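You operate a simulated robot arm through the tools that you are given. There is no shell and no other tool.

You are at the controls of a simulated two-armed robot. One attempt, no reset.

## Task
Clear the pin from the orange strip, set its rivet and gauge it.
Fine: the pin goes into the grey rack; the rivet stands in hole 3; use the blue squeezer and leave the blue dial and valve as they are; draw the strip out, gauge with the green gauge after the squeeze and put it back. Set down upright: green gauge.

Only the result counts: the job must be done as asked and must still hold three seconds after the hand-in. Knocking over, shifting, dropping, spilling or breaking anything else fails it.

## Robot
Two 7-joint arms with fingered hands on one trunk that stands fixed in place. Base frame: the origin is at the foot of the trunk, x ahead of it, y to its left, z up. Units: m, degrees, N and s.
The left shoulder is at [0.022, 0.269, 1.097], the right one opposite. Each reaches about 1.298 m from its shoulder. Payload 5 kg a hand.
The tool frame of a hand sits at the grasp point between the pads (the TCP): z along the fingers, y along the line on which they close. The tips reach 0.042 m beyond it. The gripper opens to 0.208 m; its body begins 0.119 m behind the TCP. The gripper is a hand of 4 fingers: y runs from the thumb to the fingers, the wrist lies at [0, 0, -0.317] in the tool frame, and closing takes about 1.5 s.
Orientation is that of the tool frame in the base frame, as a unit quaternion [w, x, y, z]. With the fingers straight down and closing along the base's y, the tool's x points along the base's -x, its y along +y and its z along -z.

## Interface
- The arms move only by the tool arm_command. It takes "left_rows", "right_rows" or both (then of equal length, played together; a hand with none holds still); each is a list of rows, each an object (a shift or turn left out is 0, a gripper value left out holds the last) with "rot": the turn, a rotation vector about the tool's x, y, z in degrees, a list of three; "xyz": the shift along the tool's x, y, z in m, a list of three; "hand": the finger opening in m, from 0 to 0.208. In form: [{"rot": [ax, ay, az], "xyz": [x, y, z], "hand": hand}, ...]. A call has 1 to 20 rows; each row is the pose to reach, as a shift and turn from the pose commanded when the call began, along the tool's axes at that moment. A row lasts 0.2 s, in which the tool goes at most 0.05 m and 8.6 degrees; a call with a longer step from one row to the next is refused whole, and so is a gripper value outside its range. A pose out of reach is approached as far as the arm can. The call stops where the force on the tool passes 50 N (or 10 N more than at its start, if that is more) or the arm is blocked; 0.2 s more then pass. Each finger travels about 0.153 m/s and halts on what it meets, pressing with about 30 N; the grip force reading is that of the motor and also rises with nothing between the fingers. The clock runs only during rows and for 0.2 s after the last one: add rows that repeat a pose to give the fingers time. It gives the time, the measured TCP pose, the force on the tool (base axes), the opening and the grip force at its end, in the units of the frame above (readings bear some noise), with the torque about the TCP (base axes, N m) and any sound that the robot's microphone picked up, and new pictures: "views" is both (left out), scene, wrist or none (wrist: the cameras of the hands that moved).
- Cameras (640 x 400 px; columns grow to the right, rows downward): "scene" is now at [0.1582, 0.0338, 1.3788]; the picture's right is [0.37, -0.93, 0.00], its down [-0.36, -0.14, -0.92] and it looks along [0.86, 0.34, -0.39] (base axes); focal length 214 px, centre (320, 200). "left" rides on the left gripper at [-0.094, 0.001, -0.146] in its tool frame; the picture's right is [-0.01, -1.00, 0.00], its down [0.84, -0.01, -0.54] and it looks along [0.54, -0.01, 0.84] (tool axes); focal length 280 px, centre (320, 200). "right" rides on the right gripper at [0.093, 0.001, -0.146] in its tool frame; the picture's right is [-0.02, 1.00, 0.00], its down [-0.84, -0.01, -0.54] and it looks along [-0.54, -0.01, 0.84] (tool axes); focal length 280 px, centre (320, 200). There is no depth. A picture from a camera that has moved, and an enlarged one, comes with that camera's place and axes in the base frame and with its lens.
- move_column(by): moves the trunk up (or, below 0, down) by that many m; the arms and the scene camera ride with it, the base frame stays. It gives what a move gives, with no picture.
- hand_shape(shape, hand): the hand has 4 fingers and takes this shape, open, in about a second: jaw (thumb against the fingers, like two jaws); tri (thumb and two fingers); tip (a fingertip pinch); poke (one finger out to press); point (the index stretched); flat (the hand flat); cup (the hand cupped); fist (a fist). The gripper value then closes the fingers along that shape, each until it touches; the sizes above hold for jaw. It gives what a move gives, with no picture.
- turn_head(pan, tilt): turns the head with the scene camera to pan (to the left, within 80 degrees either way) and tilt (down, from -29 to 69), counted from straight ahead of the robot (the tilt from the chest, where the trunk bows). It gives what a move gives, and a new picture of the scene camera.
- enlarge(camera, box): a new picture of the part [left, top, right, bottom] of that camera's present view, enlarged. It takes no simulated time.
- hand_in(): hands the job in; it is judged then, once.

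Places have to be worked out from the pictures, the camera data and where the tool is seen. Open the grippers and draw the arms clear of the work before you hand the job in, unless the task says otherwise.

The tools are called after ">>>" as name(argument=value, ...) on one line, values as JSON. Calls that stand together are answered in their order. arm_command: Moves the arms, as the interface text tells. Its arguments: {"type":"object","properties":{"left_rows":{"type":"array"},"right_rows":{"type":"array"},"views":{"type":"string","enum":["both","scene","wrist","none"]}},"required":[]} The other tools are called the same way: move_column (by) moves the trunk up or down; hand_shape (shape, hand) gives the hand a shape; turn_head (pan, tilt) turns the head that bears the scene camera; enlarge (camera, box) takes an enlarged picture of a part of a camera's view; hand_in () hands the job in.

At the start:

```text
time: 0.0
left_ee_pos: [0.5787, 0.4947, 1.4062]
left_tool_rot: [-0.001, -0.195, 0.981, 0.0]
left_ft_force: [0.5, 0.0, 0.1]
left_torque: [-0.03, -0.04, -0.03]
left_grip_width: 0.2078
left_grip_force: 0.0
left_shape: jaw
right_ee_pos: [0.5725, -0.0006, 1.3448]
right_tool_rot: [0.0, -0.195, 0.981, -0.001]
right_ft_force: [-0.3, 0.5, 0.7]
right_torque: [-0.02, 0.02, -0.03]
right_grip_width: 0.2079
right_grip_force: 0.0
right_shape: jaw
trunk travel left (down, up): [-0.475, 0.146]
head pan, tilt (commanded): [21.9, 22.8]
```

scene: 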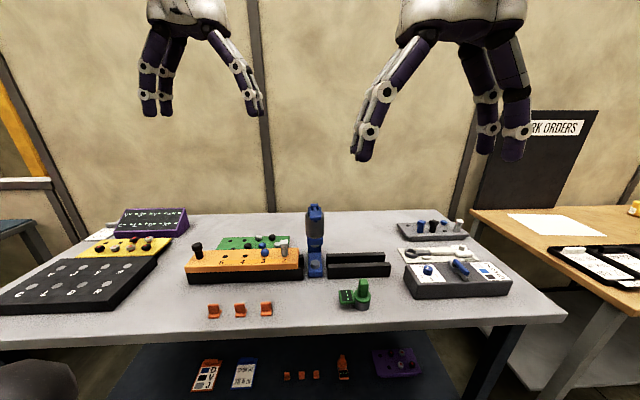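
right: 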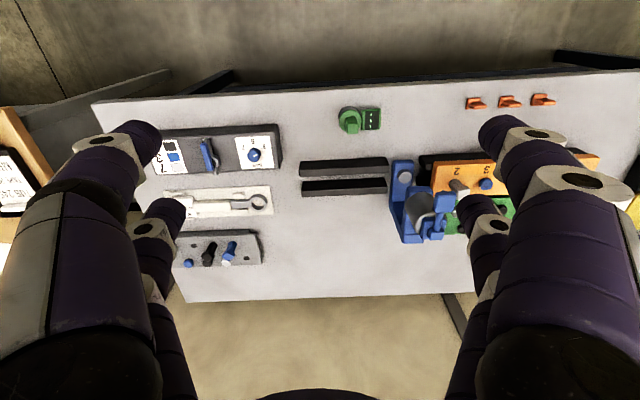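
left: 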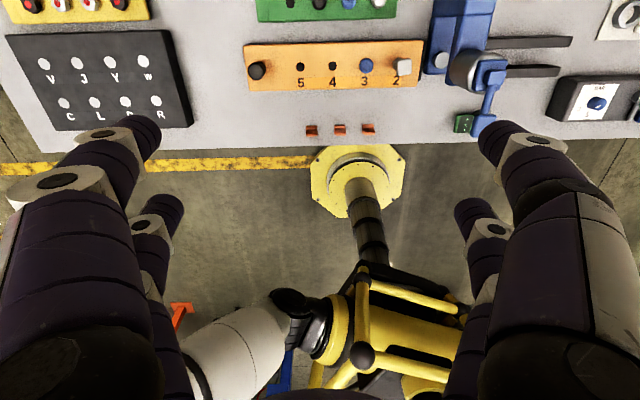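

The pictures show an orange strip with holes, a blue squeezer, dark rails beside it, a green gauge, a grey rack and a control box. I'll take enlarged views to understand them before I move.

>>> enlarge(camera="scene", box=[180, 195, 400, 325])

>>> enlarge(camera="scene", box=[380, 205, 540, 305])

>>> enlarge(camera="left", box=[230, 0, 640, 150])

>>> enlarge(camera="right", box=[140, 90, 400, 280])

>>> enlarge(camera="right", box=[370, 80, 630, 260])

```text
2.91 times, centred on (290, 260) of scene
camera zoom: at [0.1582, 0.0338, 1.3788], right [0.37, -0.93, 0.0], down [-0.36, -0.14, -0.92], along [0.86, 0.34, -0.39], focal length 624 px, centre (407, 26)
```

zoom: 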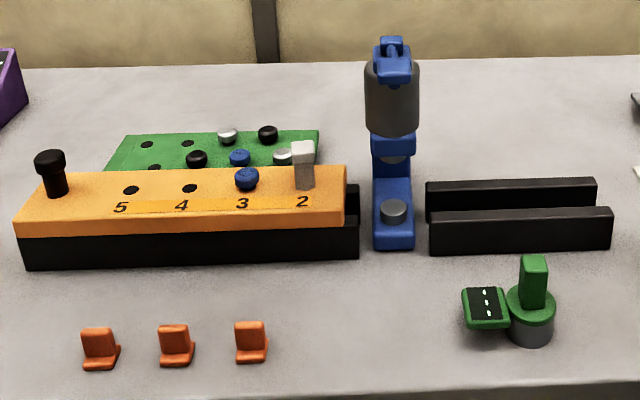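

```text
4.00 times, centred on (460, 255) of scene
camera zoom: at [0.1582, 0.0338, 1.3788], right [0.37, -0.93, 0.0], down [-0.36, -0.14, -0.92], along [0.86, 0.34, -0.39], focal length 858 px, centre (-240, -20)
```

zoom: 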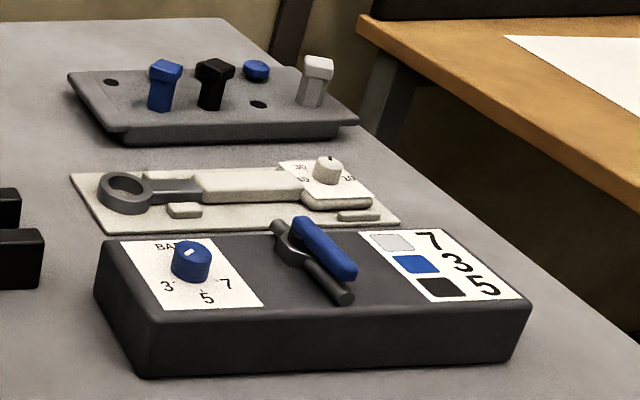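

```text
1.56 times, centred on (435, 75) of left
camera zoom: at [0.6639, 0.5332, 1.5521], right [0.4, -0.92, 0.0], down [-0.77, -0.33, 0.54], along [-0.49, -0.21, -0.84], focal length 438 px, centre (140, 395)
```

zoom: 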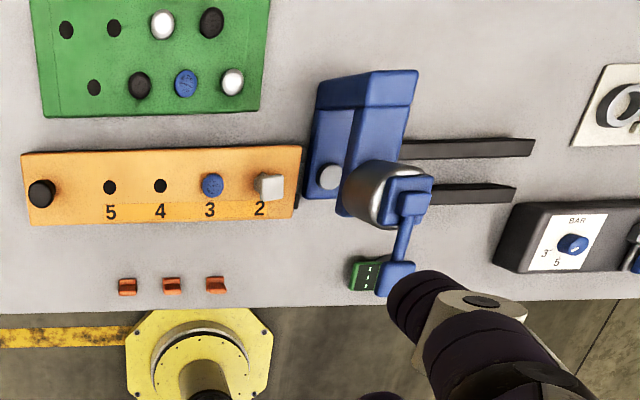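

```text
2.11 times, centred on (270, 185) of right
camera zoom: at [0.4846, -0.0349, 1.4913], right [-0.37, 0.93, 0.0], down [0.78, 0.31, 0.54], along [0.5, 0.2, -0.84], focal length 590 px, centre (425, 232)
```

zoom: 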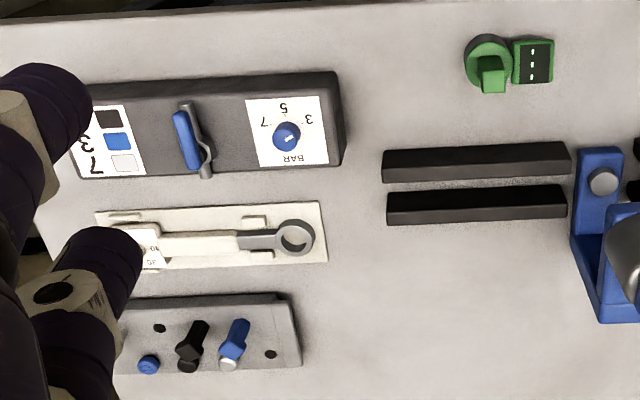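

```text
2.22 times, centred on (500, 170) of right
camera zoom: at [0.4846, -0.0349, 1.4913], right [-0.37, 0.93, 0.0], down [0.78, 0.31, 0.54], along [0.5, 0.2, -0.84], focal length 623 px, centre (-80, 267)
```

zoom: 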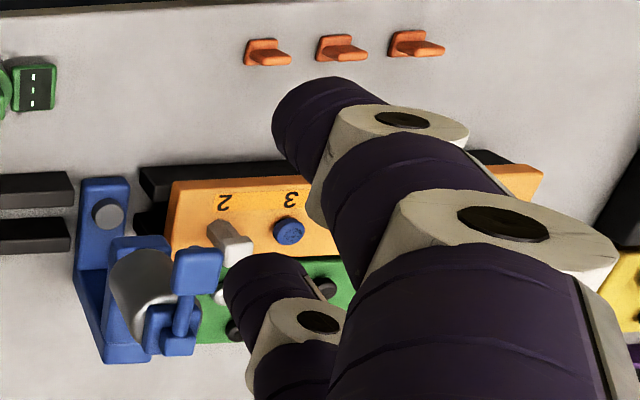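

The strip slides along dark rails through the blue squeezer, and a white pin in hole 2 stands in the way. The anvil looks to be near (0.71, 0.27). I'll bring the right wrist camera closer to the squeezer and gauge for a better look.

>>> arm_command(right_rows=[{"xyz": [-0.013, 0.033, 0.027]}, {"xyz": [-0.027, 0.066, 0.054]}, {"xyz": [-0.041, 0.1, 0.081]}, {"xyz": [-0.055, 0.133, 0.108]}, {"xyz": [-0.069, 0.166, 0.135]}, {"xyz": [-0.0826, 0.1997, 0.15]}], views="both")

```text
time: 1.4
left_ee_pos: [0.5789, 0.4966, 1.4059]
left_tool_rot: [0.0, -0.195, 0.981, 0.0]
left_ft_force: [-0.4, 2.3, -0.1]
left_torque: [-0.29, -0.1, 0.03]
left_grip_width: 0.2077
left_grip_force: 0.1
left_shape: jaw
right_ee_pos: [0.5695, 0.2188, 1.1956]
right_tool_rot: [-0.001, -0.195, 0.981, 0.0]
right_ft_force: [-0.1, 0.6, 0.9]
right_torque: [-0.04, 0.02, 0.0]
right_grip_width: 0.2077
right_grip_force: 0.1
right_shape: jaw
trunk travel left (down, up): [-0.475, 0.146]
head pan, tilt (commanded): [21.9, 22.8]
camera scene: at [0.1578, 0.0349, 1.3788], right [0.37, -0.93, 0.0], down [-0.36, -0.15, -0.92], along [0.86, 0.34, -0.39], focal length 214 px, centre (320, 200)
camera right: at [0.4841, 0.1839, 1.3419], right [-0.37, 0.93, 0.0], down [0.78, 0.31, 0.54], along [0.5, 0.2, -0.84], focal length 280 px, centre (320, 200)
```

scene: 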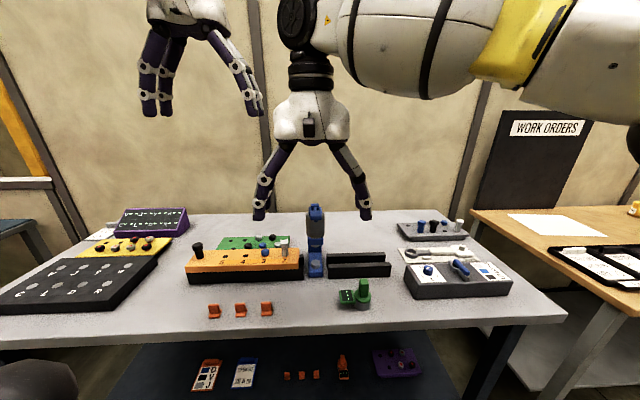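
right: 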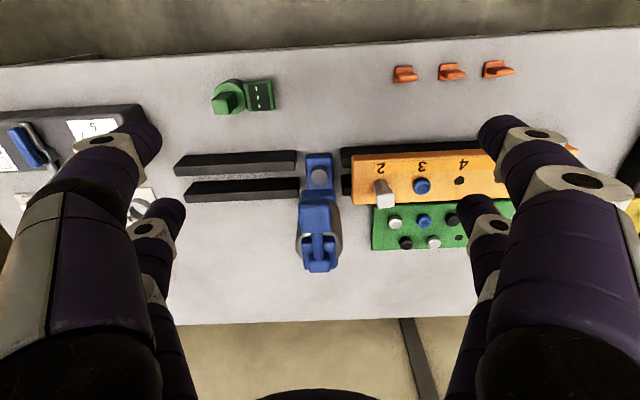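

>>> enlarge(camera="right", box=[260, 130, 500, 290])

>>> enlarge(camera="right", box=[160, 60, 360, 220])

>>> enlarge(camera="scene", box=[260, 195, 380, 295])

```text
2.50 times, centred on (380, 210) of right
camera zoom: at [0.4841, 0.1839, 1.3419], right [-0.37, 0.93, 0.0], down [0.78, 0.31, 0.54], along [0.5, 0.2, -0.84], focal length 701 px, centre (170, 175)
```

zoom: 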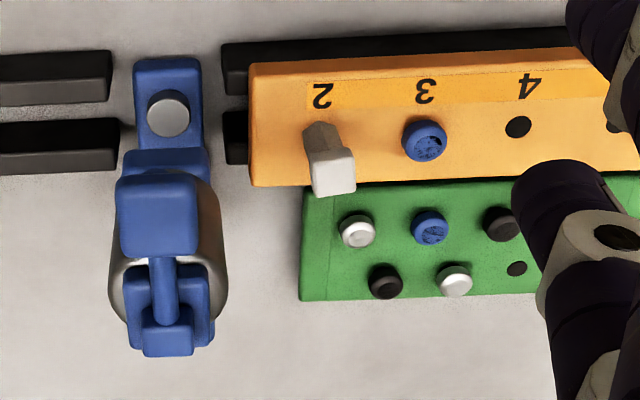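

```text
2.50 times, centred on (260, 140) of right
camera zoom: at [0.4841, 0.1839, 1.3419], right [-0.37, 0.93, 0.0], down [0.78, 0.31, 0.54], along [0.5, 0.2, -0.84], focal length 701 px, centre (470, 350)
```

zoom: 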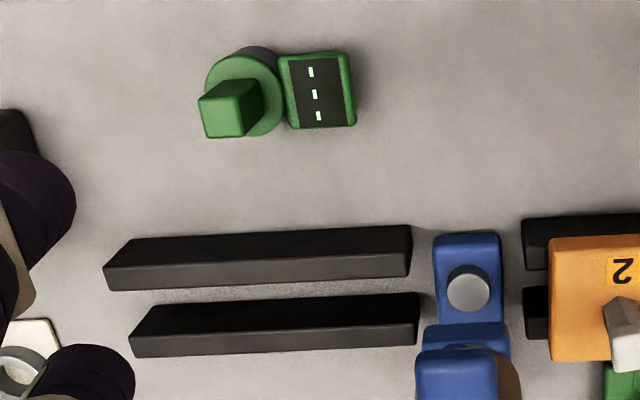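

```text
4.00 times, centred on (320, 245) of scene
camera zoom: at [0.1578, 0.0349, 1.3788], right [0.37, -0.93, 0.0], down [-0.36, -0.15, -0.92], along [0.86, 0.34, -0.39], focal length 858 px, centre (320, 20)
```

zoom: 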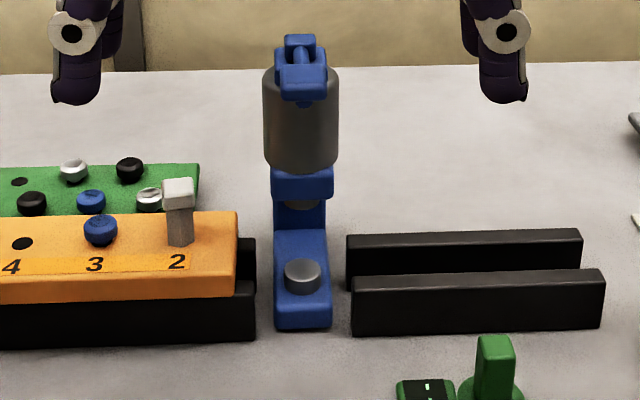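

The squeezer is a C-frame with a front anvil at about (0.705, 0.268, 0.892) and a lever pad on top at about z 1.11. I'll tilt the right hand forward and lower it so the camera sees the squeezer from the front.

>>> arm_command(right_rows=[{"rot": [0, -6.7, 0], "xyz": [0.02, 0, 0.0]}, {"rot": [0, -13.4, 0], "xyz": [0.04, 0, 0.02]}, {"rot": [0, -20.1, 0], "xyz": [0.045, 0, 0.05]}, {"rot": [0, -26.8, 0], "xyz": [0.045, 0, 0.08]}, {"rot": [0, -33.5, 0], "xyz": [0.045, 0, 0.11]}, {"rot": [0, -40, 0], "xyz": [0.045, 0, 0.14]}], views="both")

```text
time: 3.0
left_ee_pos: [0.5768, 0.4935, 1.4091]
left_tool_rot: [0.001, -0.195, 0.981, 0.001]
left_ft_force: [-2.9, -2.4, 2.5]
left_torque: [0.12, -0.37, 0.0]
left_grip_width: 0.2078
left_grip_force: 0.0
left_shape: jaw
right_ee_pos: [0.5052, 0.1967, 0.9398]
right_tool_rot: [0.224, -0.173, 0.955, 0.085]
right_ft_force: [-1.4, -0.1, 0.7]
right_torque: [-0.06, -0.07, -0.03]
right_grip_width: 0.208
right_grip_force: 0.1
right_shape: jaw
trunk travel left (down, up): [-0.475, 0.146]
head pan, tilt (commanded): [21.9, 22.8]
stopped in row 6 (right hand): the arm was blocked; the commanded pose is now the measured one
camera scene: at [0.1557, 0.0325, 1.3796], right [0.37, -0.93, 0.0], down [-0.36, -0.14, -0.92], along [0.86, 0.34, -0.38], focal length 214 px, centre (320, 200)
camera right: at [0.3671, 0.1351, 1.0245], right [-0.36, 0.93, 0.09], down [0.5, 0.11, 0.86], along [0.79, 0.35, -0.5], focal length 280 px, centre (320, 200)
```

scene: 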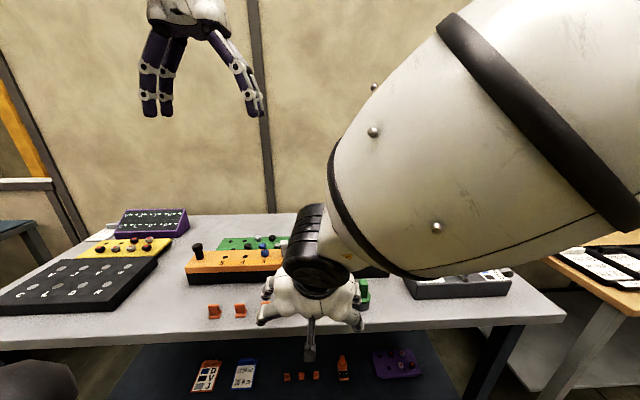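
right: 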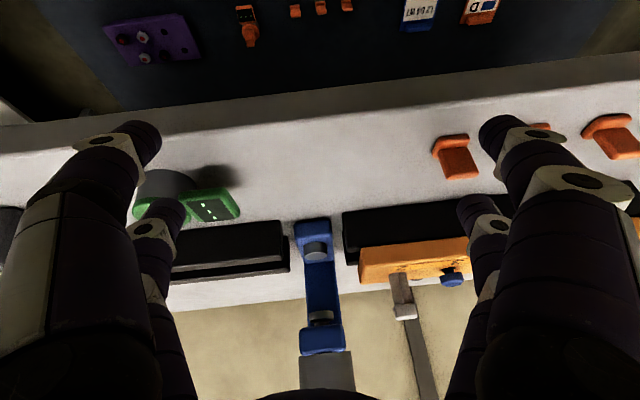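

The arm was blocked and the hand ended lower than I commanded (TCP z 0.94 rather than 1.05). I'll back straight up before anything else and check that nothing was touched.

>>> arm_command(right_rows=[{"xyz": [-0.0172, 0.0032, -0.0332]}, {"xyz": [-0.0343, 0.0064, -0.0663]}, {"xyz": [-0.0515, 0.0095, -0.0995]}, {"xyz": [-0.0686, 0.0127, -0.1326]}], views="both")

```text
time: 4.0
left_ee_pos: [0.5799, 0.4959, 1.4031]
left_tool_rot: [-0.002, -0.195, 0.981, 0.001]
left_ft_force: [1.1, 0.5, -0.9]
left_torque: [-0.07, 0.1, 0.01]
left_grip_width: 0.2079
left_grip_force: 0.0
left_shape: jaw
right_ee_pos: [0.5075, 0.1968, 1.0881]
right_tool_rot: [0.222, -0.172, 0.956, 0.084]
right_ft_force: [-0.1, 0.1, -1.5]
right_torque: [0.0, 0.0, 0.02]
right_grip_width: 0.2082
right_grip_force: 0.1
right_shape: jaw
trunk travel left (down, up): [-0.475, 0.146]
head pan, tilt (commanded): [21.9, 22.8]
camera scene: at [0.1592, 0.0344, 1.3786], right [0.37, -0.93, 0.0], down [-0.36, -0.14, -0.92], along [0.86, 0.34, -0.39], focal length 214 px, centre (320, 200)
camera right: at [0.3706, 0.1365, 1.1745], right [-0.35, 0.93, 0.09], down [0.5, 0.1, 0.86], along [0.79, 0.35, -0.5], focal length 280 px, centre (320, 200)
```

scene: 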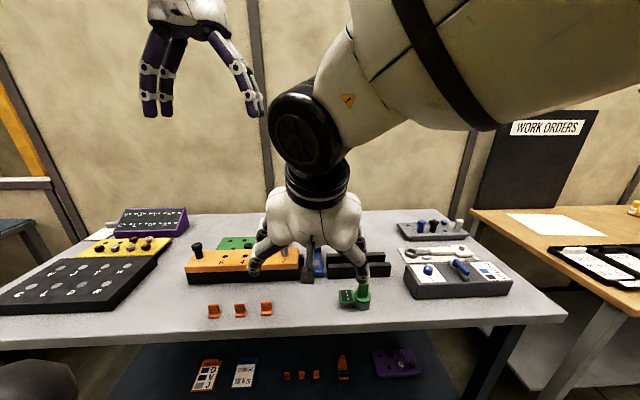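
right: 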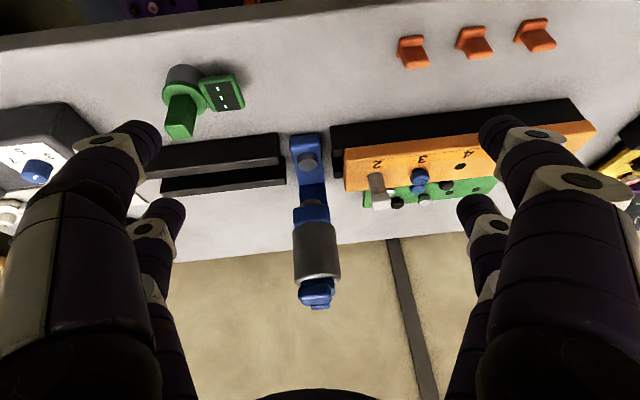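

Nothing was displaced, and this view shows the squeezer well. I'll enlarge it.

>>> enlarge(camera="right", box=[260, 110, 420, 310])

>>> enlarge(camera="right", box=[330, 90, 510, 220])

>>> enlarge(camera="right", box=[130, 50, 300, 200])

```text
2.00 times, centred on (340, 210) of right
camera zoom: at [0.3706, 0.1365, 1.1745], right [-0.35, 0.93, 0.09], down [0.5, 0.1, 0.86], along [0.79, 0.35, -0.5], focal length 561 px, centre (280, 180)
```

zoom: 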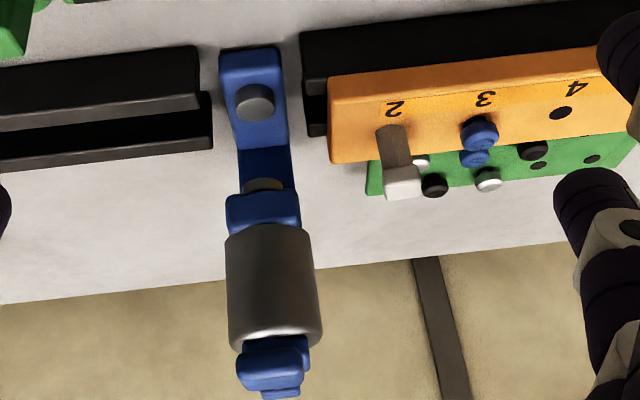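

```text
3.08 times, centred on (420, 155) of right
camera zoom: at [0.3706, 0.1365, 1.1745], right [-0.35, 0.93, 0.09], down [0.5, 0.1, 0.86], along [0.79, 0.35, -0.5], focal length 863 px, centre (12, 338)
```

zoom: 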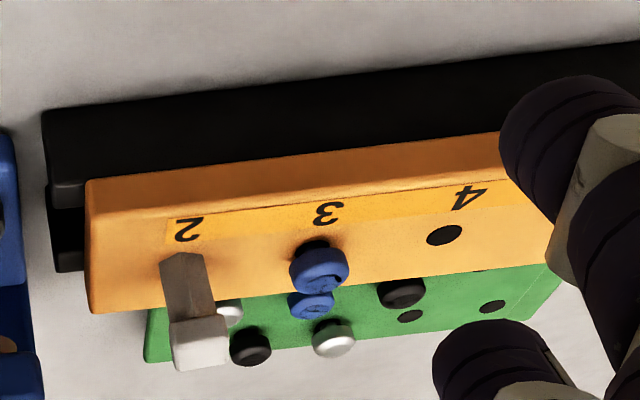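

```text
2.67 times, centred on (215, 125) of right
camera zoom: at [0.3706, 0.1365, 1.1745], right [-0.35, 0.93, 0.09], down [0.5, 0.1, 0.86], along [0.79, 0.35, -0.5], focal length 748 px, centre (600, 400)
```

zoom: 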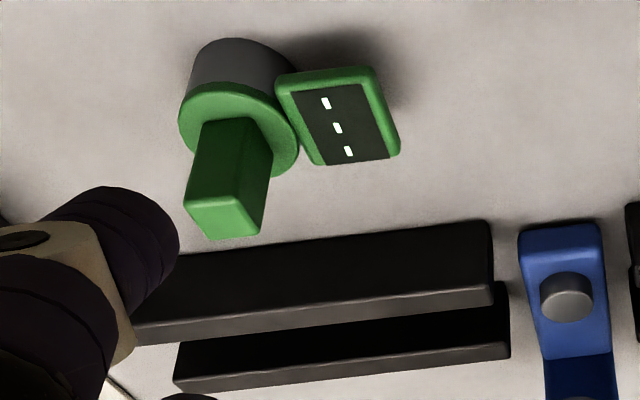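

The gauge is one piece: a grey cylinder with a green collar, a square post and an attached display. Before I choose a grip I want to see how the fingers are laid out, so I'll enlarge the hands.

>>> enlarge(camera="scene", box=[110, 0, 290, 125])

>>> enlarge(camera="scene", box=[180, 170, 400, 320])

>>> enlarge(camera="left", box=[0, 0, 640, 400])

```text
3.20 times, centred on (200, 62) of scene
camera zoom: at [0.1592, 0.0344, 1.3786], right [0.37, -0.93, 0.0], down [-0.36, -0.14, -0.92], along [0.86, 0.34, -0.39], focal length 686 px, centre (704, 640)
```

zoom: 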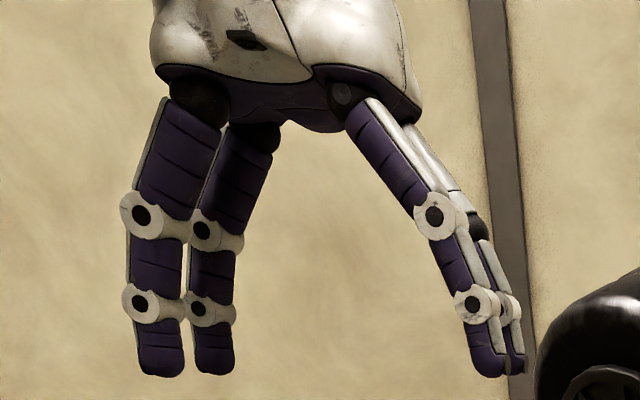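

```text
2.67 times, centred on (290, 245) of scene
camera zoom: at [0.1592, 0.0344, 1.3786], right [0.37, -0.93, 0.0], down [-0.36, -0.14, -0.92], along [0.86, 0.34, -0.39], focal length 572 px, centre (400, 80)
```

zoom: 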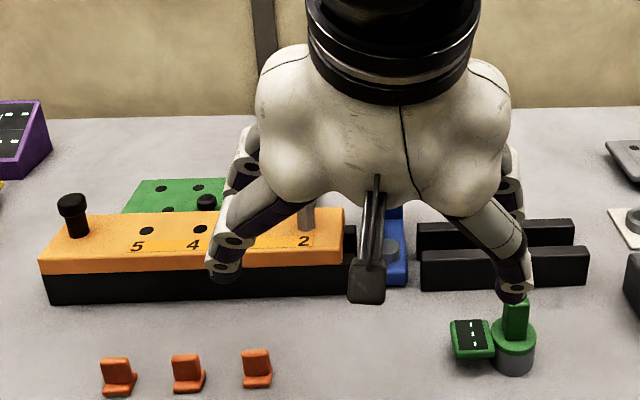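

```text
1.00 times, centred on (320, 200) of left (not enlarged: the box is as wide or as high as the picture)
camera zoom: at [0.6662, 0.5343, 1.5493], right [0.4, -0.92, 0.0], down [-0.77, -0.33, 0.54], along [-0.5, -0.21, -0.84], focal length 280 px, centre (320, 200)
```

zoom: 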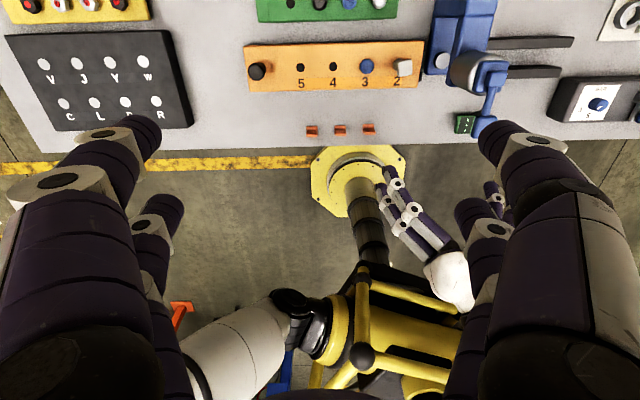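

The hand has two fingers on each side, about 0.06 m apart, so the plain jaw could straddle a thin pin. I'll raise the right hand clear and try the "tip" shape to see where the tips meet.

>>> arm_command(right_rows=[{"xyz": [-0.0172, 0.0032, -0.0332]}, {"xyz": [-0.0343, 0.0064, -0.0663]}, {"xyz": [-0.0515, 0.0095, -0.0995]}], views="none")

>>> hand_shape(hand="right", shape="tip")

>>> arm_command(right_rows=[{"xyz": [0, 0, 0]}], views="both")

```text
time: 4.8
left_ee_pos: [0.5794, 0.4934, 1.4065]
left_tool_rot: [-0.001, -0.195, 0.981, 0.0]
left_ft_force: [-0.9, 0.0, 0.3]
left_torque: [0.06, -0.09, -0.01]
left_grip_width: 0.208
left_grip_force: 0.0
left_shape: jaw
right_ee_pos: [0.5073, 0.1957, 1.1995]
right_tool_rot: [0.223, -0.172, 0.956, 0.086]
right_ft_force: [-0.3, -0.3, 0.0]
right_torque: [0.01, -0.06, 0.02]
right_grip_width: 0.2079
right_grip_force: 0.0
right_shape: jaw
trunk travel left (down, up): [-0.475, 0.146]
head pan, tilt (commanded): [21.9, 22.8]
```

```text
time: 5.7
left_ee_pos: [0.5802, 0.495, 1.4048]
left_tool_rot: [-0.001, -0.195, 0.981, 0.001]
left_ft_force: [-0.1, -0.4, -0.7]
left_torque: [-0.03, 0.02, -0.02]
left_grip_width: 0.208
left_grip_force: 0.1
left_shape: jaw
right_ee_pos: [0.508, 0.1964, 1.2003]
right_tool_rot: [0.224, -0.171, 0.956, 0.085]
right_ft_force: [0.4, -0.4, -0.1]
right_torque: [-0.02, 0.0, 0.0]
right_grip_width: 0.2081
right_grip_force: 0.0
right_shape: tip
trunk travel left (down, up): [-0.475, 0.146]
head pan, tilt (commanded): [21.9, 22.8]
```

```text
time: 6.1
left_ee_pos: [0.5805, 0.4954, 1.4045]
left_tool_rot: [-0.001, -0.195, 0.981, 0.0]
left_ft_force: [-0.1, -0.4, 0.4]
left_torque: [-0.01, 0.01, -0.01]
left_grip_width: 0.2081
left_grip_force: 0.1
left_shape: jaw
right_ee_pos: [0.5078, 0.197, 1.2011]
right_tool_rot: [0.224, -0.171, 0.956, 0.086]
right_ft_force: [0.4, 0.0, 0.7]
right_torque: [0.0, 0.01, -0.02]
right_grip_width: 0.208
right_grip_force: 0.1
right_shape: tip
trunk travel left (down, up): [-0.475, 0.146]
head pan, tilt (commanded): [21.9, 22.8]
camera scene: at [0.1582, 0.0358, 1.3917], right [0.39, -0.92, 0.0], down [-0.24, -0.1, -0.97], along [0.89, 0.38, -0.26], focal length 214 px, centre (320, 200)
camera right: at [0.3708, 0.1358, 1.2871], right [-0.35, 0.93, 0.09], down [0.5, 0.1, 0.86], along [0.79, 0.35, -0.5], focal length 280 px, centre (320, 200)
```

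scene: 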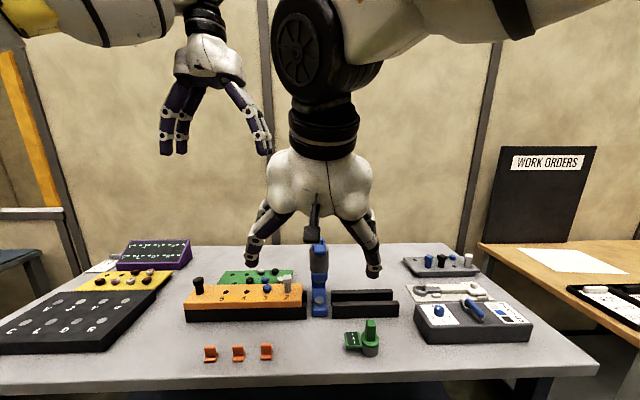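
right: 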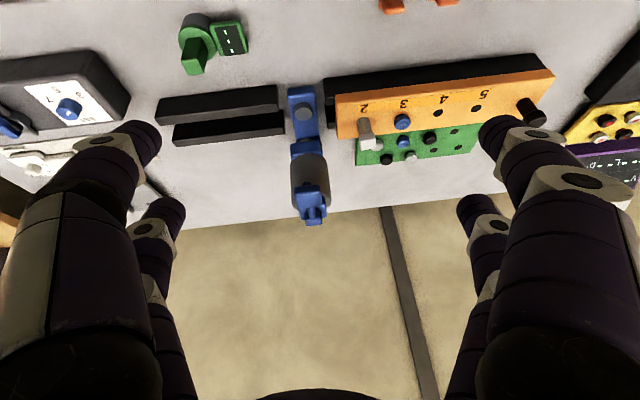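

The tip shape looks like jaw while open, so I'll close it in free air to see where the tips meet.

>>> arm_command(right_rows=[{"hand": 0.03}, {"hand": 0.03}, {"hand": 0.03}, {"hand": 0.03}, {"hand": 0.03}, {"hand": 0.03}, {"hand": 0.03}, {"hand": 0.03}], views="both")

```text
time: 7.9
left_ee_pos: [0.5795, 0.4943, 1.4044]
left_tool_rot: [-0.001, -0.195, 0.981, 0.001]
left_ft_force: [0.7, -0.3, 0.8]
left_torque: [0.03, -0.05, 0.01]
left_grip_width: 0.2077
left_grip_force: 0.0
left_shape: jaw
right_ee_pos: [0.5081, 0.1977, 1.2]
right_tool_rot: [0.223, -0.172, 0.956, 0.086]
right_ft_force: [-0.2, -0.5, -0.3]
right_torque: [0.05, 0.02, -0.01]
right_grip_width: 0.0302
right_grip_force: 0.1
right_shape: tip
trunk travel left (down, up): [-0.475, 0.146]
head pan, tilt (commanded): [21.9, 22.8]
camera scene: at [0.158, 0.0362, 1.3919], right [0.39, -0.92, 0.0], down [-0.23, -0.1, -0.97], along [0.89, 0.38, -0.25], focal length 214 px, centre (320, 200)
camera right: at [0.3704, 0.136, 1.2866], right [-0.35, 0.93, 0.09], down [0.5, 0.1, 0.86], along [0.79, 0.35, -0.5], focal length 280 px, centre (320, 200)
```

scene: 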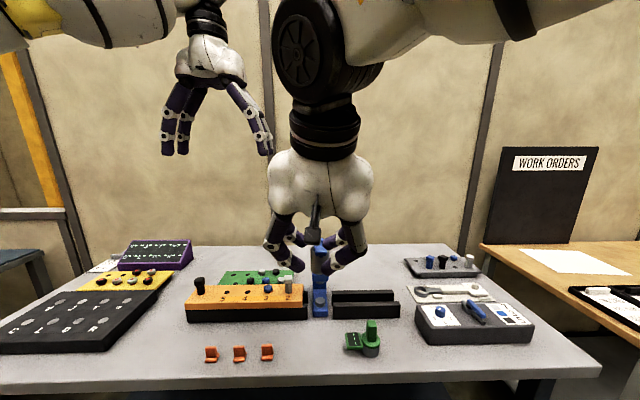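
right: 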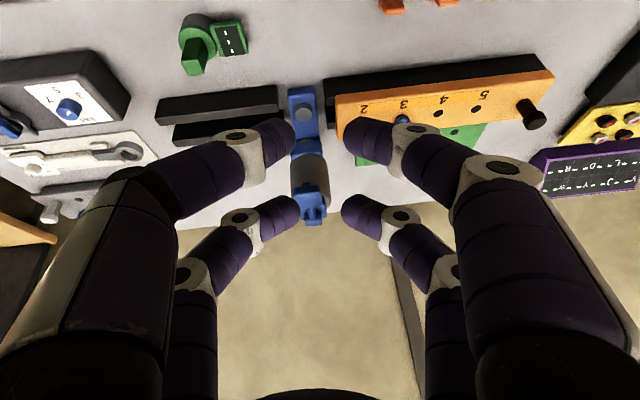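

In the tip shape the fingers still close as two pairs at about ±0.03 m along the tool's x. I'll check what the "tri" shape does.

>>> hand_shape(hand="right", shape="tri")

>>> arm_command(right_rows=[{"hand": 0.03}, {"hand": 0.03}, {"hand": 0.03}, {"hand": 0.03}, {"hand": 0.03}, {"hand": 0.03}, {"hand": 0.03}, {"hand": 0.03}], views="both")

```text
time: 8.8
left_ee_pos: [0.5791, 0.4958, 1.4046]
left_tool_rot: [-0.002, -0.194, 0.981, 0.001]
left_ft_force: [-0.5, 0.6, -0.3]
left_torque: [-0.01, -0.04, 0.01]
left_grip_width: 0.2077
left_grip_force: 0.1
left_shape: jaw
right_ee_pos: [0.5064, 0.1967, 1.2003]
right_tool_rot: [0.225, -0.172, 0.955, 0.085]
right_ft_force: [0.6, 0.3, -0.4]
right_torque: [-0.03, -0.01, 0.04]
right_grip_width: 0.2078
right_grip_force: 0.1
right_shape: tri
trunk travel left (down, up): [-0.475, 0.146]
head pan, tilt (commanded): [21.9, 22.8]
```

```text
time: 10.6
left_ee_pos: [0.5805, 0.4944, 1.4066]
left_tool_rot: [-0.001, -0.195, 0.981, 0.0]
left_ft_force: [0.1, 1.2, -0.4]
left_torque: [0.0, 0.02, -0.05]
left_grip_width: 0.208
left_grip_force: 0.0
left_shape: jaw
right_ee_pos: [0.5086, 0.197, 1.1999]
right_tool_rot: [0.224, -0.173, 0.955, 0.086]
right_ft_force: [0.0, -0.4, -0.6]
right_torque: [0.01, -0.02, -0.01]
right_grip_width: 0.0305
right_grip_force: 0.0
right_shape: tri
trunk travel left (down, up): [-0.475, 0.146]
head pan, tilt (commanded): [21.9, 22.8]
camera scene: at [0.158, 0.0364, 1.392], right [0.4, -0.92, 0.0], down [-0.23, -0.1, -0.97], along [0.89, 0.38, -0.25], focal length 214 px, centre (320, 200)
camera right: at [0.3703, 0.136, 1.2865], right [-0.35, 0.93, 0.09], down [0.5, 0.1, 0.86], along [0.79, 0.35, -0.5], focal length 280 px, centre (320, 200)
```

scene: 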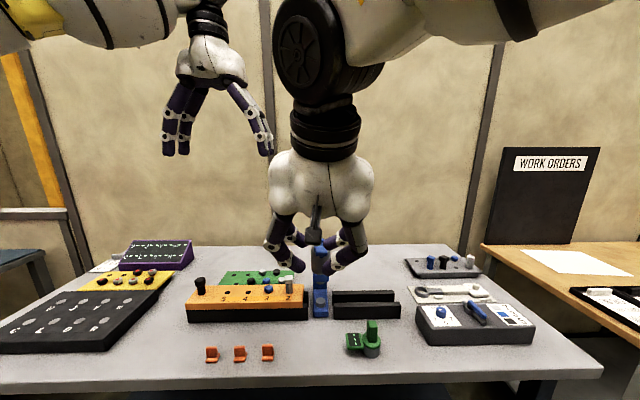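
right: 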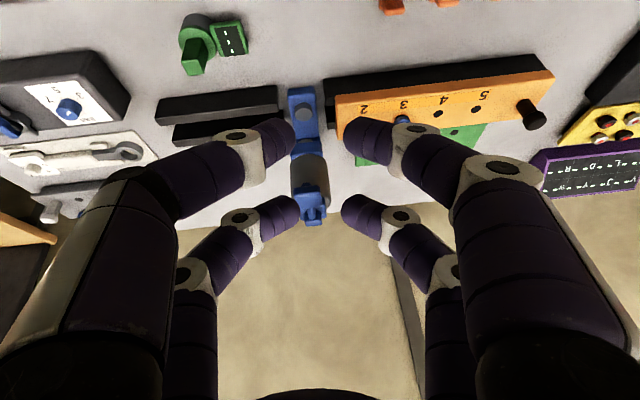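

"Tri" closes the same way. I'll enlarge the wrist view to measure where each pair of fingertips lies in the tool frame.

>>> enlarge(camera="right", box=[240, 90, 400, 240])

>>> enlarge(camera="scene", box=[250, 190, 390, 290])

```text
2.67 times, centred on (320, 165) of right
camera zoom: at [0.3703, 0.136, 1.2865], right [-0.35, 0.93, 0.09], down [0.5, 0.1, 0.86], along [0.79, 0.35, -0.5], focal length 748 px, centre (320, 293)
```

zoom: 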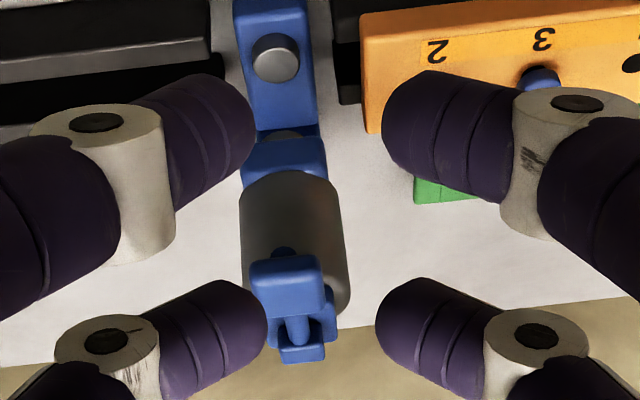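

```text
4.00 times, centred on (320, 240) of scene
camera zoom: at [0.158, 0.0364, 1.392], right [0.4, -0.92, 0.0], down [-0.23, -0.1, -0.97], along [0.89, 0.38, -0.25], focal length 858 px, centre (320, 40)
```

zoom: 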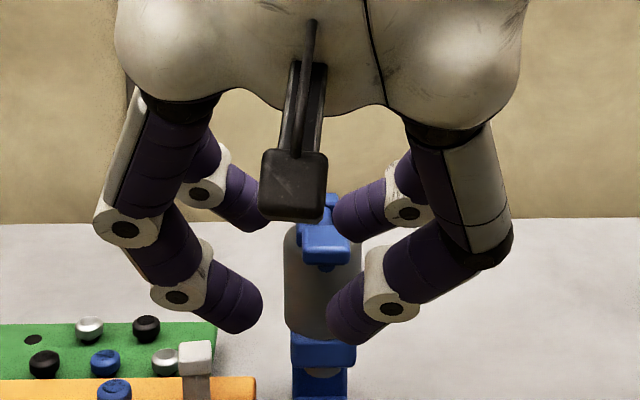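

The fingertip pairs sit at x ≈ ±0.028 and meet about 0.024 m beyond the TCP. I'll grip the pin with the lower pair, and next I'll take the right hand toward the grey rack, tilted 40° forward, to view the free holes and test reach.

>>> arm_command(right_rows=[{"rot": [0.23, -1.05, -0.385], "xyz": [-0.0112, -0.0417, 0.0093], "hand": 0.2}, {"rot": [0.465, -2.09, -0.77], "xyz": [-0.0224, -0.0834, 0.0186]}, {"rot": [0.7, -3.14, -1.155], "xyz": [-0.0335, -0.1251, 0.0279]}, {"rot": [0.93, -4.18, -1.54], "xyz": [-0.0447, -0.1668, 0.0372]}, {"rot": [1.16, -5.23, -1.925], "xyz": [-0.0559, -0.2085, 0.0465]}, {"rot": [1.395, -6.28, -2.31], "xyz": [-0.0671, -0.2502, 0.0558]}, {"rot": [1.63, -7.32, -2.695], "xyz": [-0.0782, -0.2919, 0.065]}, {"rot": [1.86, -8.37, -3.08], "xyz": [-0.0894, -0.3336, 0.0743]}, {"rot": [2.09, -9.41, -3.465], "xyz": [-0.1006, -0.3752, 0.0836]}, {"rot": [2.325, -10.46, -3.85], "xyz": [-0.1118, -0.4169, 0.0929]}, {"rot": [2.56, -11.5, -4.235], "xyz": [-0.1229, -0.4586, 0.1022]}, {"rot": [2.79, -12.55, -4.62], "xyz": [-0.1341, -0.5003, 0.1115]}], views="both")

```text
time: 13.2
left_ee_pos: [0.5811, 0.4938, 1.4038]
left_tool_rot: [-0.001, -0.194, 0.981, 0.0]
left_ft_force: [0.3, -0.5, 0.6]
left_torque: [0.18, 0.08, -0.02]
left_grip_width: 0.2079
left_grip_force: 0.2
left_shape: jaw
right_ee_pos: [0.8481, -0.2025, 1.1196]
right_tool_rot: [0.335, -0.194, 0.919, 0.071]
right_ft_force: [1.1, -0.7, -0.3]
right_torque: [0.02, -0.03, 0.03]
right_grip_width: 0.1999
right_grip_force: 0.0
right_shape: tri
trunk travel left (down, up): [-0.475, 0.146]
head pan, tilt (commanded): [21.9, 22.8]
camera scene: at [0.1588, 0.0331, 1.3786], right [0.37, -0.93, 0.0], down [-0.36, -0.14, -0.92], along [0.86, 0.34, -0.39], focal length 214 px, centre (320, 200)
camera right: at [0.697, -0.2683, 1.1703], right [-0.4, 0.92, 0.01], down [0.28, 0.11, 0.95], along [0.88, 0.38, -0.3], focal length 280 px, centre (320, 200)
```

scene: 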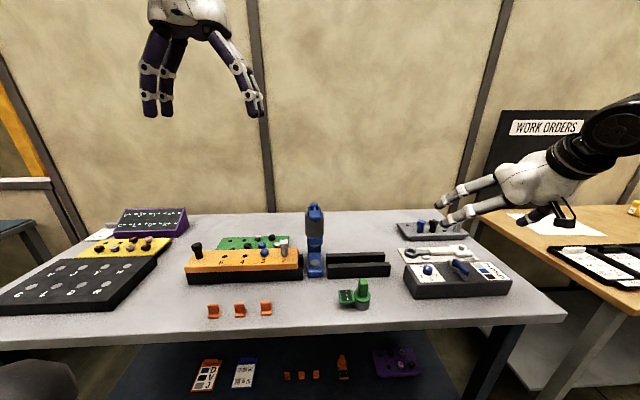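
right: 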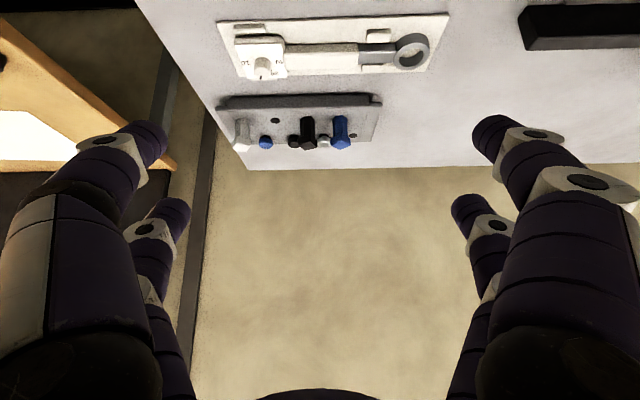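

The pose came out right and the scene camera is back to normal. I'll enlarge the rack.

>>> enlarge(camera="right", box=[210, 80, 400, 170])

>>> enlarge(camera="scene", box=[190, 200, 410, 330])

```text
3.37 times, centred on (305, 125) of right
camera zoom: at [0.697, -0.2683, 1.1703], right [-0.4, 0.92, 0.01], down [0.28, 0.11, 0.95], along [0.88, 0.38, -0.3], focal length 944 px, centre (370, 453)
```

zoom: 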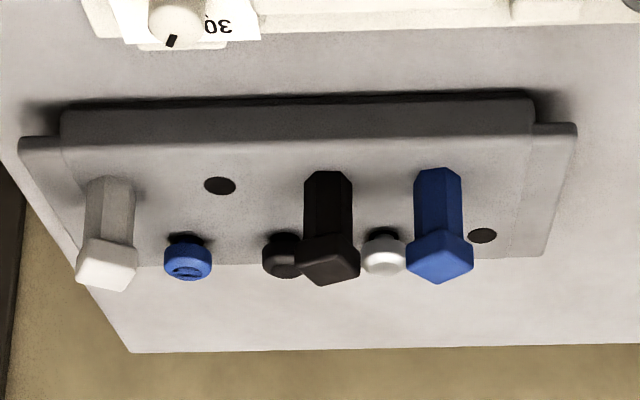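

```text
2.91 times, centred on (300, 265) of scene
camera zoom: at [0.1588, 0.0331, 1.3786], right [0.37, -0.93, 0.0], down [-0.36, -0.14, -0.92], along [0.86, 0.34, -0.39], focal length 624 px, centre (378, 11)
```

zoom: 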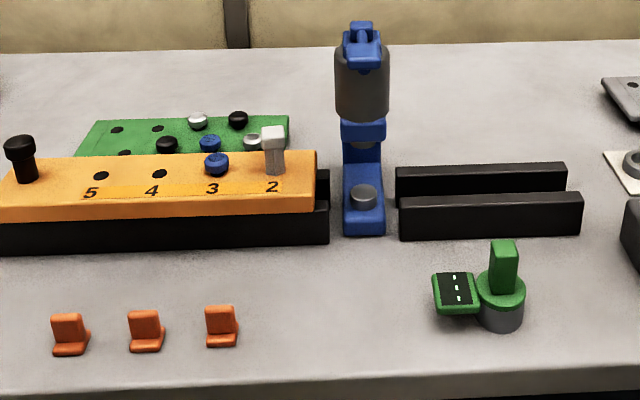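

The rack holes are clear. The back-left hole, at about (1.118, −0.016), has more room than the front hole between two tall pins.

At the pin my knuckles would come too close to the squeezer. I'll first draw the strip a little to the left by its knob with the left hand, so now I move the left hand over the knob.

>>> arm_command(left_rows=[{"rot": [0, 0, -0.3], "xyz": [-0.0063, 0.0203, 0.0425]}, {"rot": [0, 0, -0.6], "xyz": [-0.0125, 0.0407, 0.085]}, {"rot": [0, 0, -0.9], "xyz": [-0.0188, 0.061, 0.1275]}, {"rot": [0, 0, -1.2], "xyz": [-0.025, 0.0813, 0.17]}, {"rot": [0, 0, -1.5], "xyz": [-0.0313, 0.1017, 0.2125]}, {"rot": [0, 0, -1.5], "xyz": [-0.0375, 0.122, 0.255]}], views="both")

```text
time: 14.6
left_ee_pos: [0.5684, 0.6222, 1.1487]
left_tool_rot: [0.0, -0.208, 0.978, -0.001]
left_ft_force: [-0.1, 0.2, 0.4]
left_torque: [-0.07, 0.01, 0.02]
left_grip_width: 0.2078
left_grip_force: 0.1
left_shape: jaw
right_ee_pos: [0.8486, -0.2004, 1.1196]
right_tool_rot: [0.334, -0.195, 0.919, 0.071]
right_ft_force: [-0.4, 0.9, 0.5]
right_torque: [-0.17, 0.01, -0.1]
right_grip_width: 0.2
right_grip_force: 0.0
right_shape: tri
trunk travel left (down, up): [-0.475, 0.146]
head pan, tilt (commanded): [21.9, 22.8]
camera scene: at [0.1585, 0.0348, 1.3787], right [0.37, -0.93, 0.0], down [-0.36, -0.15, -0.92], along [0.86, 0.34, -0.39], focal length 214 px, centre (320, 200)
camera left: at [0.6523, 0.6636, 1.2943], right [0.42, -0.91, 0.0], down [-0.76, -0.35, 0.54], along [-0.49, -0.23, -0.84], focal length 280 px, centre (320, 200)
```

scene: 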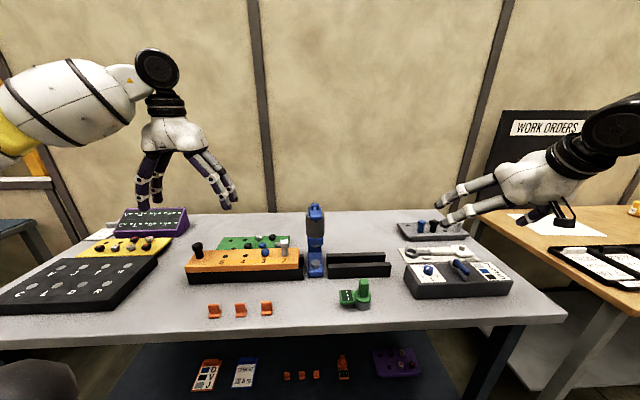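
left: 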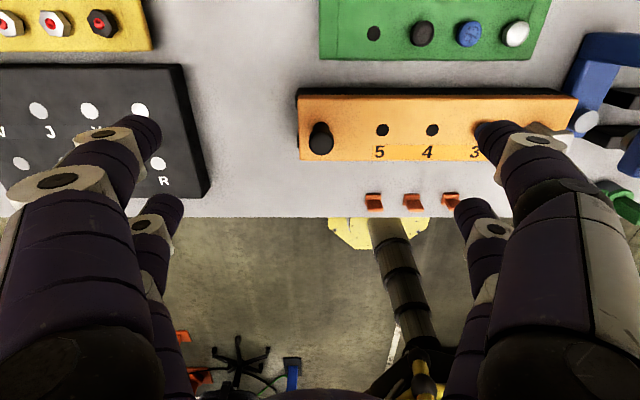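

>>> enlarge(camera="left", box=[270, 70, 590, 210])

>>> enlarge(camera="scene", box=[170, 220, 310, 320])

```text
2.00 times, centred on (430, 140) of left
camera zoom: at [0.6523, 0.6636, 1.2943], right [0.42, -0.91, 0.0], down [-0.76, -0.35, 0.54], along [-0.49, -0.23, -0.84], focal length 561 px, centre (100, 320)
```

zoom: 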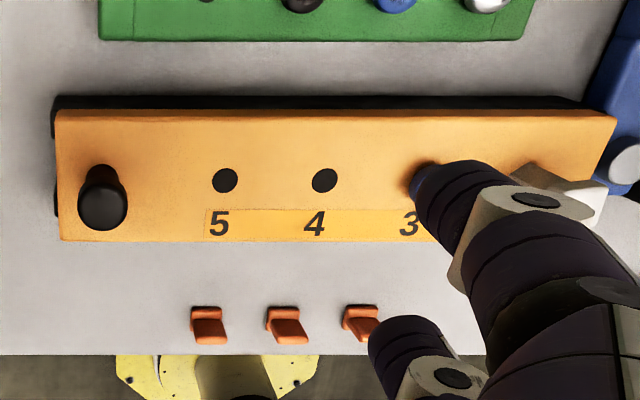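

```text
4.00 times, centred on (240, 270) of scene
camera zoom: at [0.1585, 0.0348, 1.3787], right [0.37, -0.93, 0.0], down [-0.36, -0.15, -0.92], along [0.86, 0.34, -0.39], focal length 858 px, centre (640, -80)
```

zoom: 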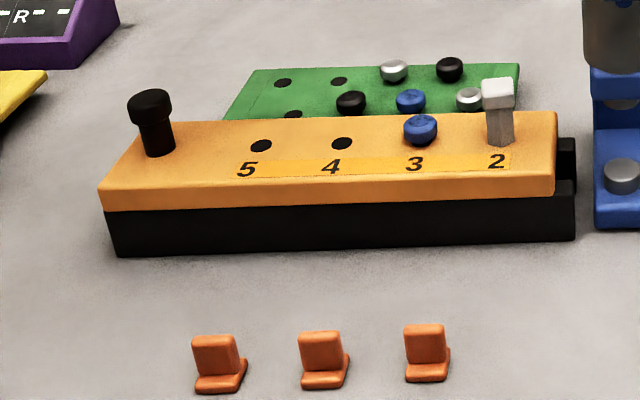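

The knob axis is at about (0.549, 0.613) with its cap near z 0.98. I'll lower the left hand so that one finger pair straddles it, narrowing the opening on the way.

>>> arm_command(left_rows=[{"xyz": [-0.0066, -0.0005, 0.01], "hand": 0.09}, {"xyz": [-0.0066, -0.0005, 0.05], "hand": 0.09}, {"xyz": [-0.0066, -0.0005, 0.09], "hand": 0.09}, {"xyz": [-0.0066, -0.0005, 0.12], "hand": 0.09}, {"xyz": [-0.0066, -0.0005, 0.147], "hand": 0.09}], views="both")

```text
time: 15.8
left_ee_pos: [0.5749, 0.6237, 1.001]
left_tool_rot: [-0.001, -0.208, 0.978, 0.0]
left_ft_force: [0.6, 0.5, -0.6]
left_torque: [-0.07, 0.06, 0.02]
left_grip_width: 0.0907
left_grip_force: 0.0
left_shape: jaw
right_ee_pos: [0.8488, -0.1997, 1.1208]
right_tool_rot: [0.335, -0.195, 0.919, 0.071]
right_ft_force: [0.5, 1.1, -1.4]
right_torque: [-0.07, 0.05, -0.05]
right_grip_width: 0.2
right_grip_force: 0.0
right_shape: tri
trunk travel left (down, up): [-0.475, 0.146]
head pan, tilt (commanded): [21.9, 22.8]
camera scene: at [0.1588, 0.0344, 1.3787], right [0.37, -0.93, 0.0], down [-0.36, -0.14, -0.92], along [0.86, 0.34, -0.39], focal length 214 px, centre (320, 200)
camera left: at [0.6581, 0.6652, 1.1476], right [0.42, -0.91, 0.0], down [-0.76, -0.35, 0.54], along [-0.49, -0.23, -0.84], focal length 280 px, centre (320, 200)
```

scene: 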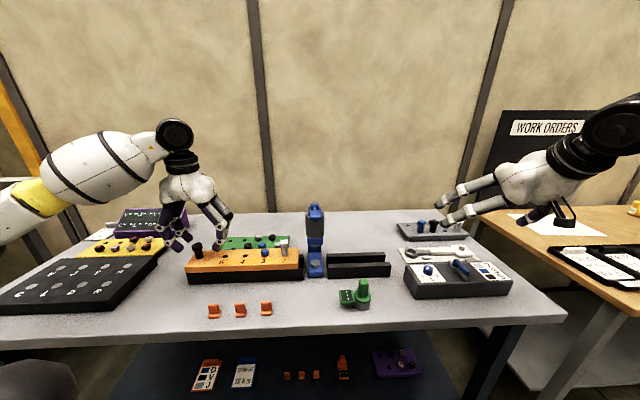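
left: 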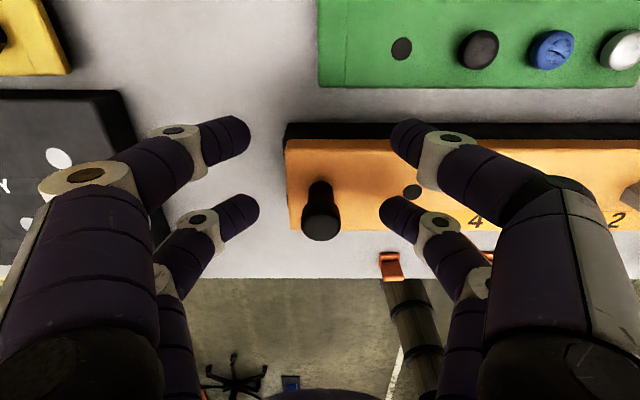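

The knob cap sits centred between the farther finger pair. I'll close the left hand on it.

>>> arm_command(left_rows=[{"xyz": [0.003, 0, -0.003], "hand": 0.05}, {"xyz": [0.003, 0, -0.003], "hand": 0.015}, {"xyz": [0.003, 0, -0.003], "hand": 0.015}, {"xyz": [0.003, 0, -0.003], "hand": 0.015}, {"xyz": [0.003, 0, -0.003], "hand": 0.015}], views="wrist")

```text
time: 17.0
left_ee_pos: [0.5707, 0.6223, 1.0063]
left_tool_rot: [-0.001, -0.208, 0.978, 0.001]
left_ft_force: [0.5, -0.8, 4.8]
left_torque: [-0.12, 0.14, 0.05]
left_grip_width: 0.0168
left_grip_force: 0.0
left_shape: jaw
right_ee_pos: [0.8484, -0.2019, 1.1194]
right_tool_rot: [0.334, -0.194, 0.92, 0.071]
right_ft_force: [-0.3, -0.1, 0.2]
right_torque: [0.02, 0.02, 0.03]
right_grip_width: 0.1996
right_grip_force: 0.1
right_shape: tri
trunk travel left (down, up): [-0.475, 0.146]
head pan, tilt (commanded): [21.9, 22.8]
camera left: at [0.6548, 0.6629, 1.1519], right [0.42, -0.91, 0.0], down [-0.76, -0.35, 0.54], along [-0.49, -0.23, -0.84], focal length 280 px, centre (320, 200)
```

left: 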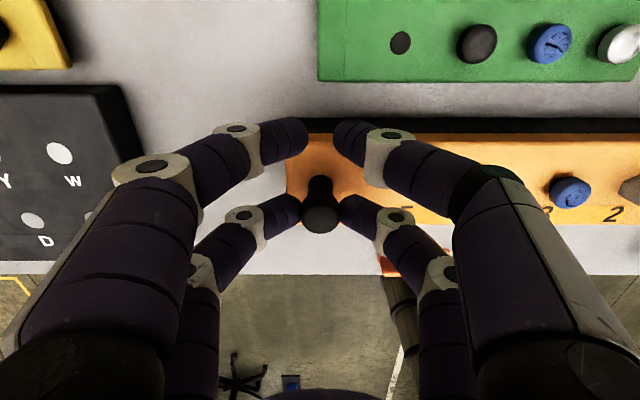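

The far pair is holding the knob's cap. I'll pull the strip 0.06 m to the left along the rails, slowly.

>>> arm_command(left_rows=[{"xyz": [0, 0.005, 0]}, {"xyz": [0, 0.013, 0]}, {"xyz": [0, 0.022, 0]}, {"xyz": [0, 0.031, 0]}, {"xyz": [0, 0.04, 0]}, {"xyz": [0, 0.049, 0]}, {"xyz": [0, 0.058, 0]}, {"xyz": [0, 0.06, 0]}], views="both")

```text
time: 18.8
left_ee_pos: [0.5467, 0.6755, 1.0088]
left_tool_rot: [0.0, -0.207, 0.978, 0.0]
left_ft_force: [16.1, -33.3, 27.5]
left_torque: [-3.29, -0.67, 1.1]
left_grip_width: 0.0412
left_grip_force: 0.0
left_shape: jaw
right_ee_pos: [0.8481, -0.2032, 1.1202]
right_tool_rot: [0.335, -0.194, 0.919, 0.072]
right_ft_force: [-1.2, -0.6, -0.3]
right_torque: [0.0, 0.01, -0.02]
right_grip_width: 0.1999
right_grip_force: 0.0
right_shape: tri
trunk travel left (down, up): [-0.475, 0.146]
head pan, tilt (commanded): [21.9, 22.8]
camera scene: at [0.158, 0.0307, 1.379], right [0.37, -0.93, 0.0], down [-0.36, -0.14, -0.92], along [0.86, 0.34, -0.39], focal length 214 px, centre (320, 200)
camera left: at [0.6306, 0.7153, 1.1542], right [0.42, -0.91, 0.0], down [-0.77, -0.35, 0.54], along [-0.49, -0.22, -0.84], focal length 280 px, centre (320, 200)
```

scene: 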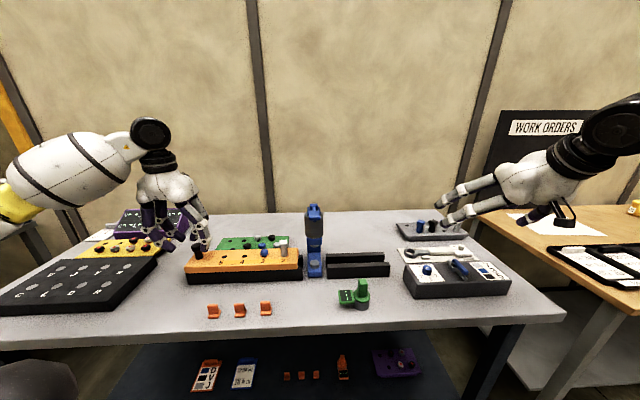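
left: 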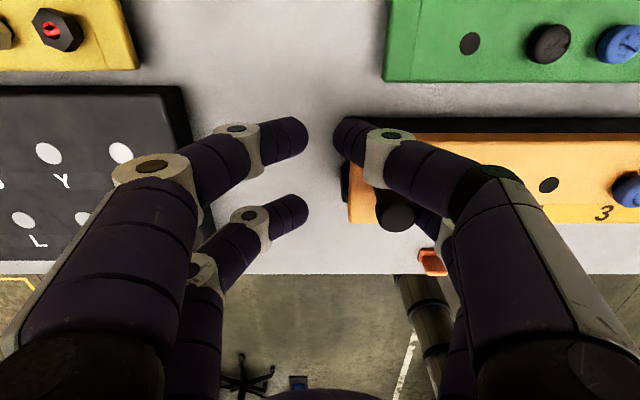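

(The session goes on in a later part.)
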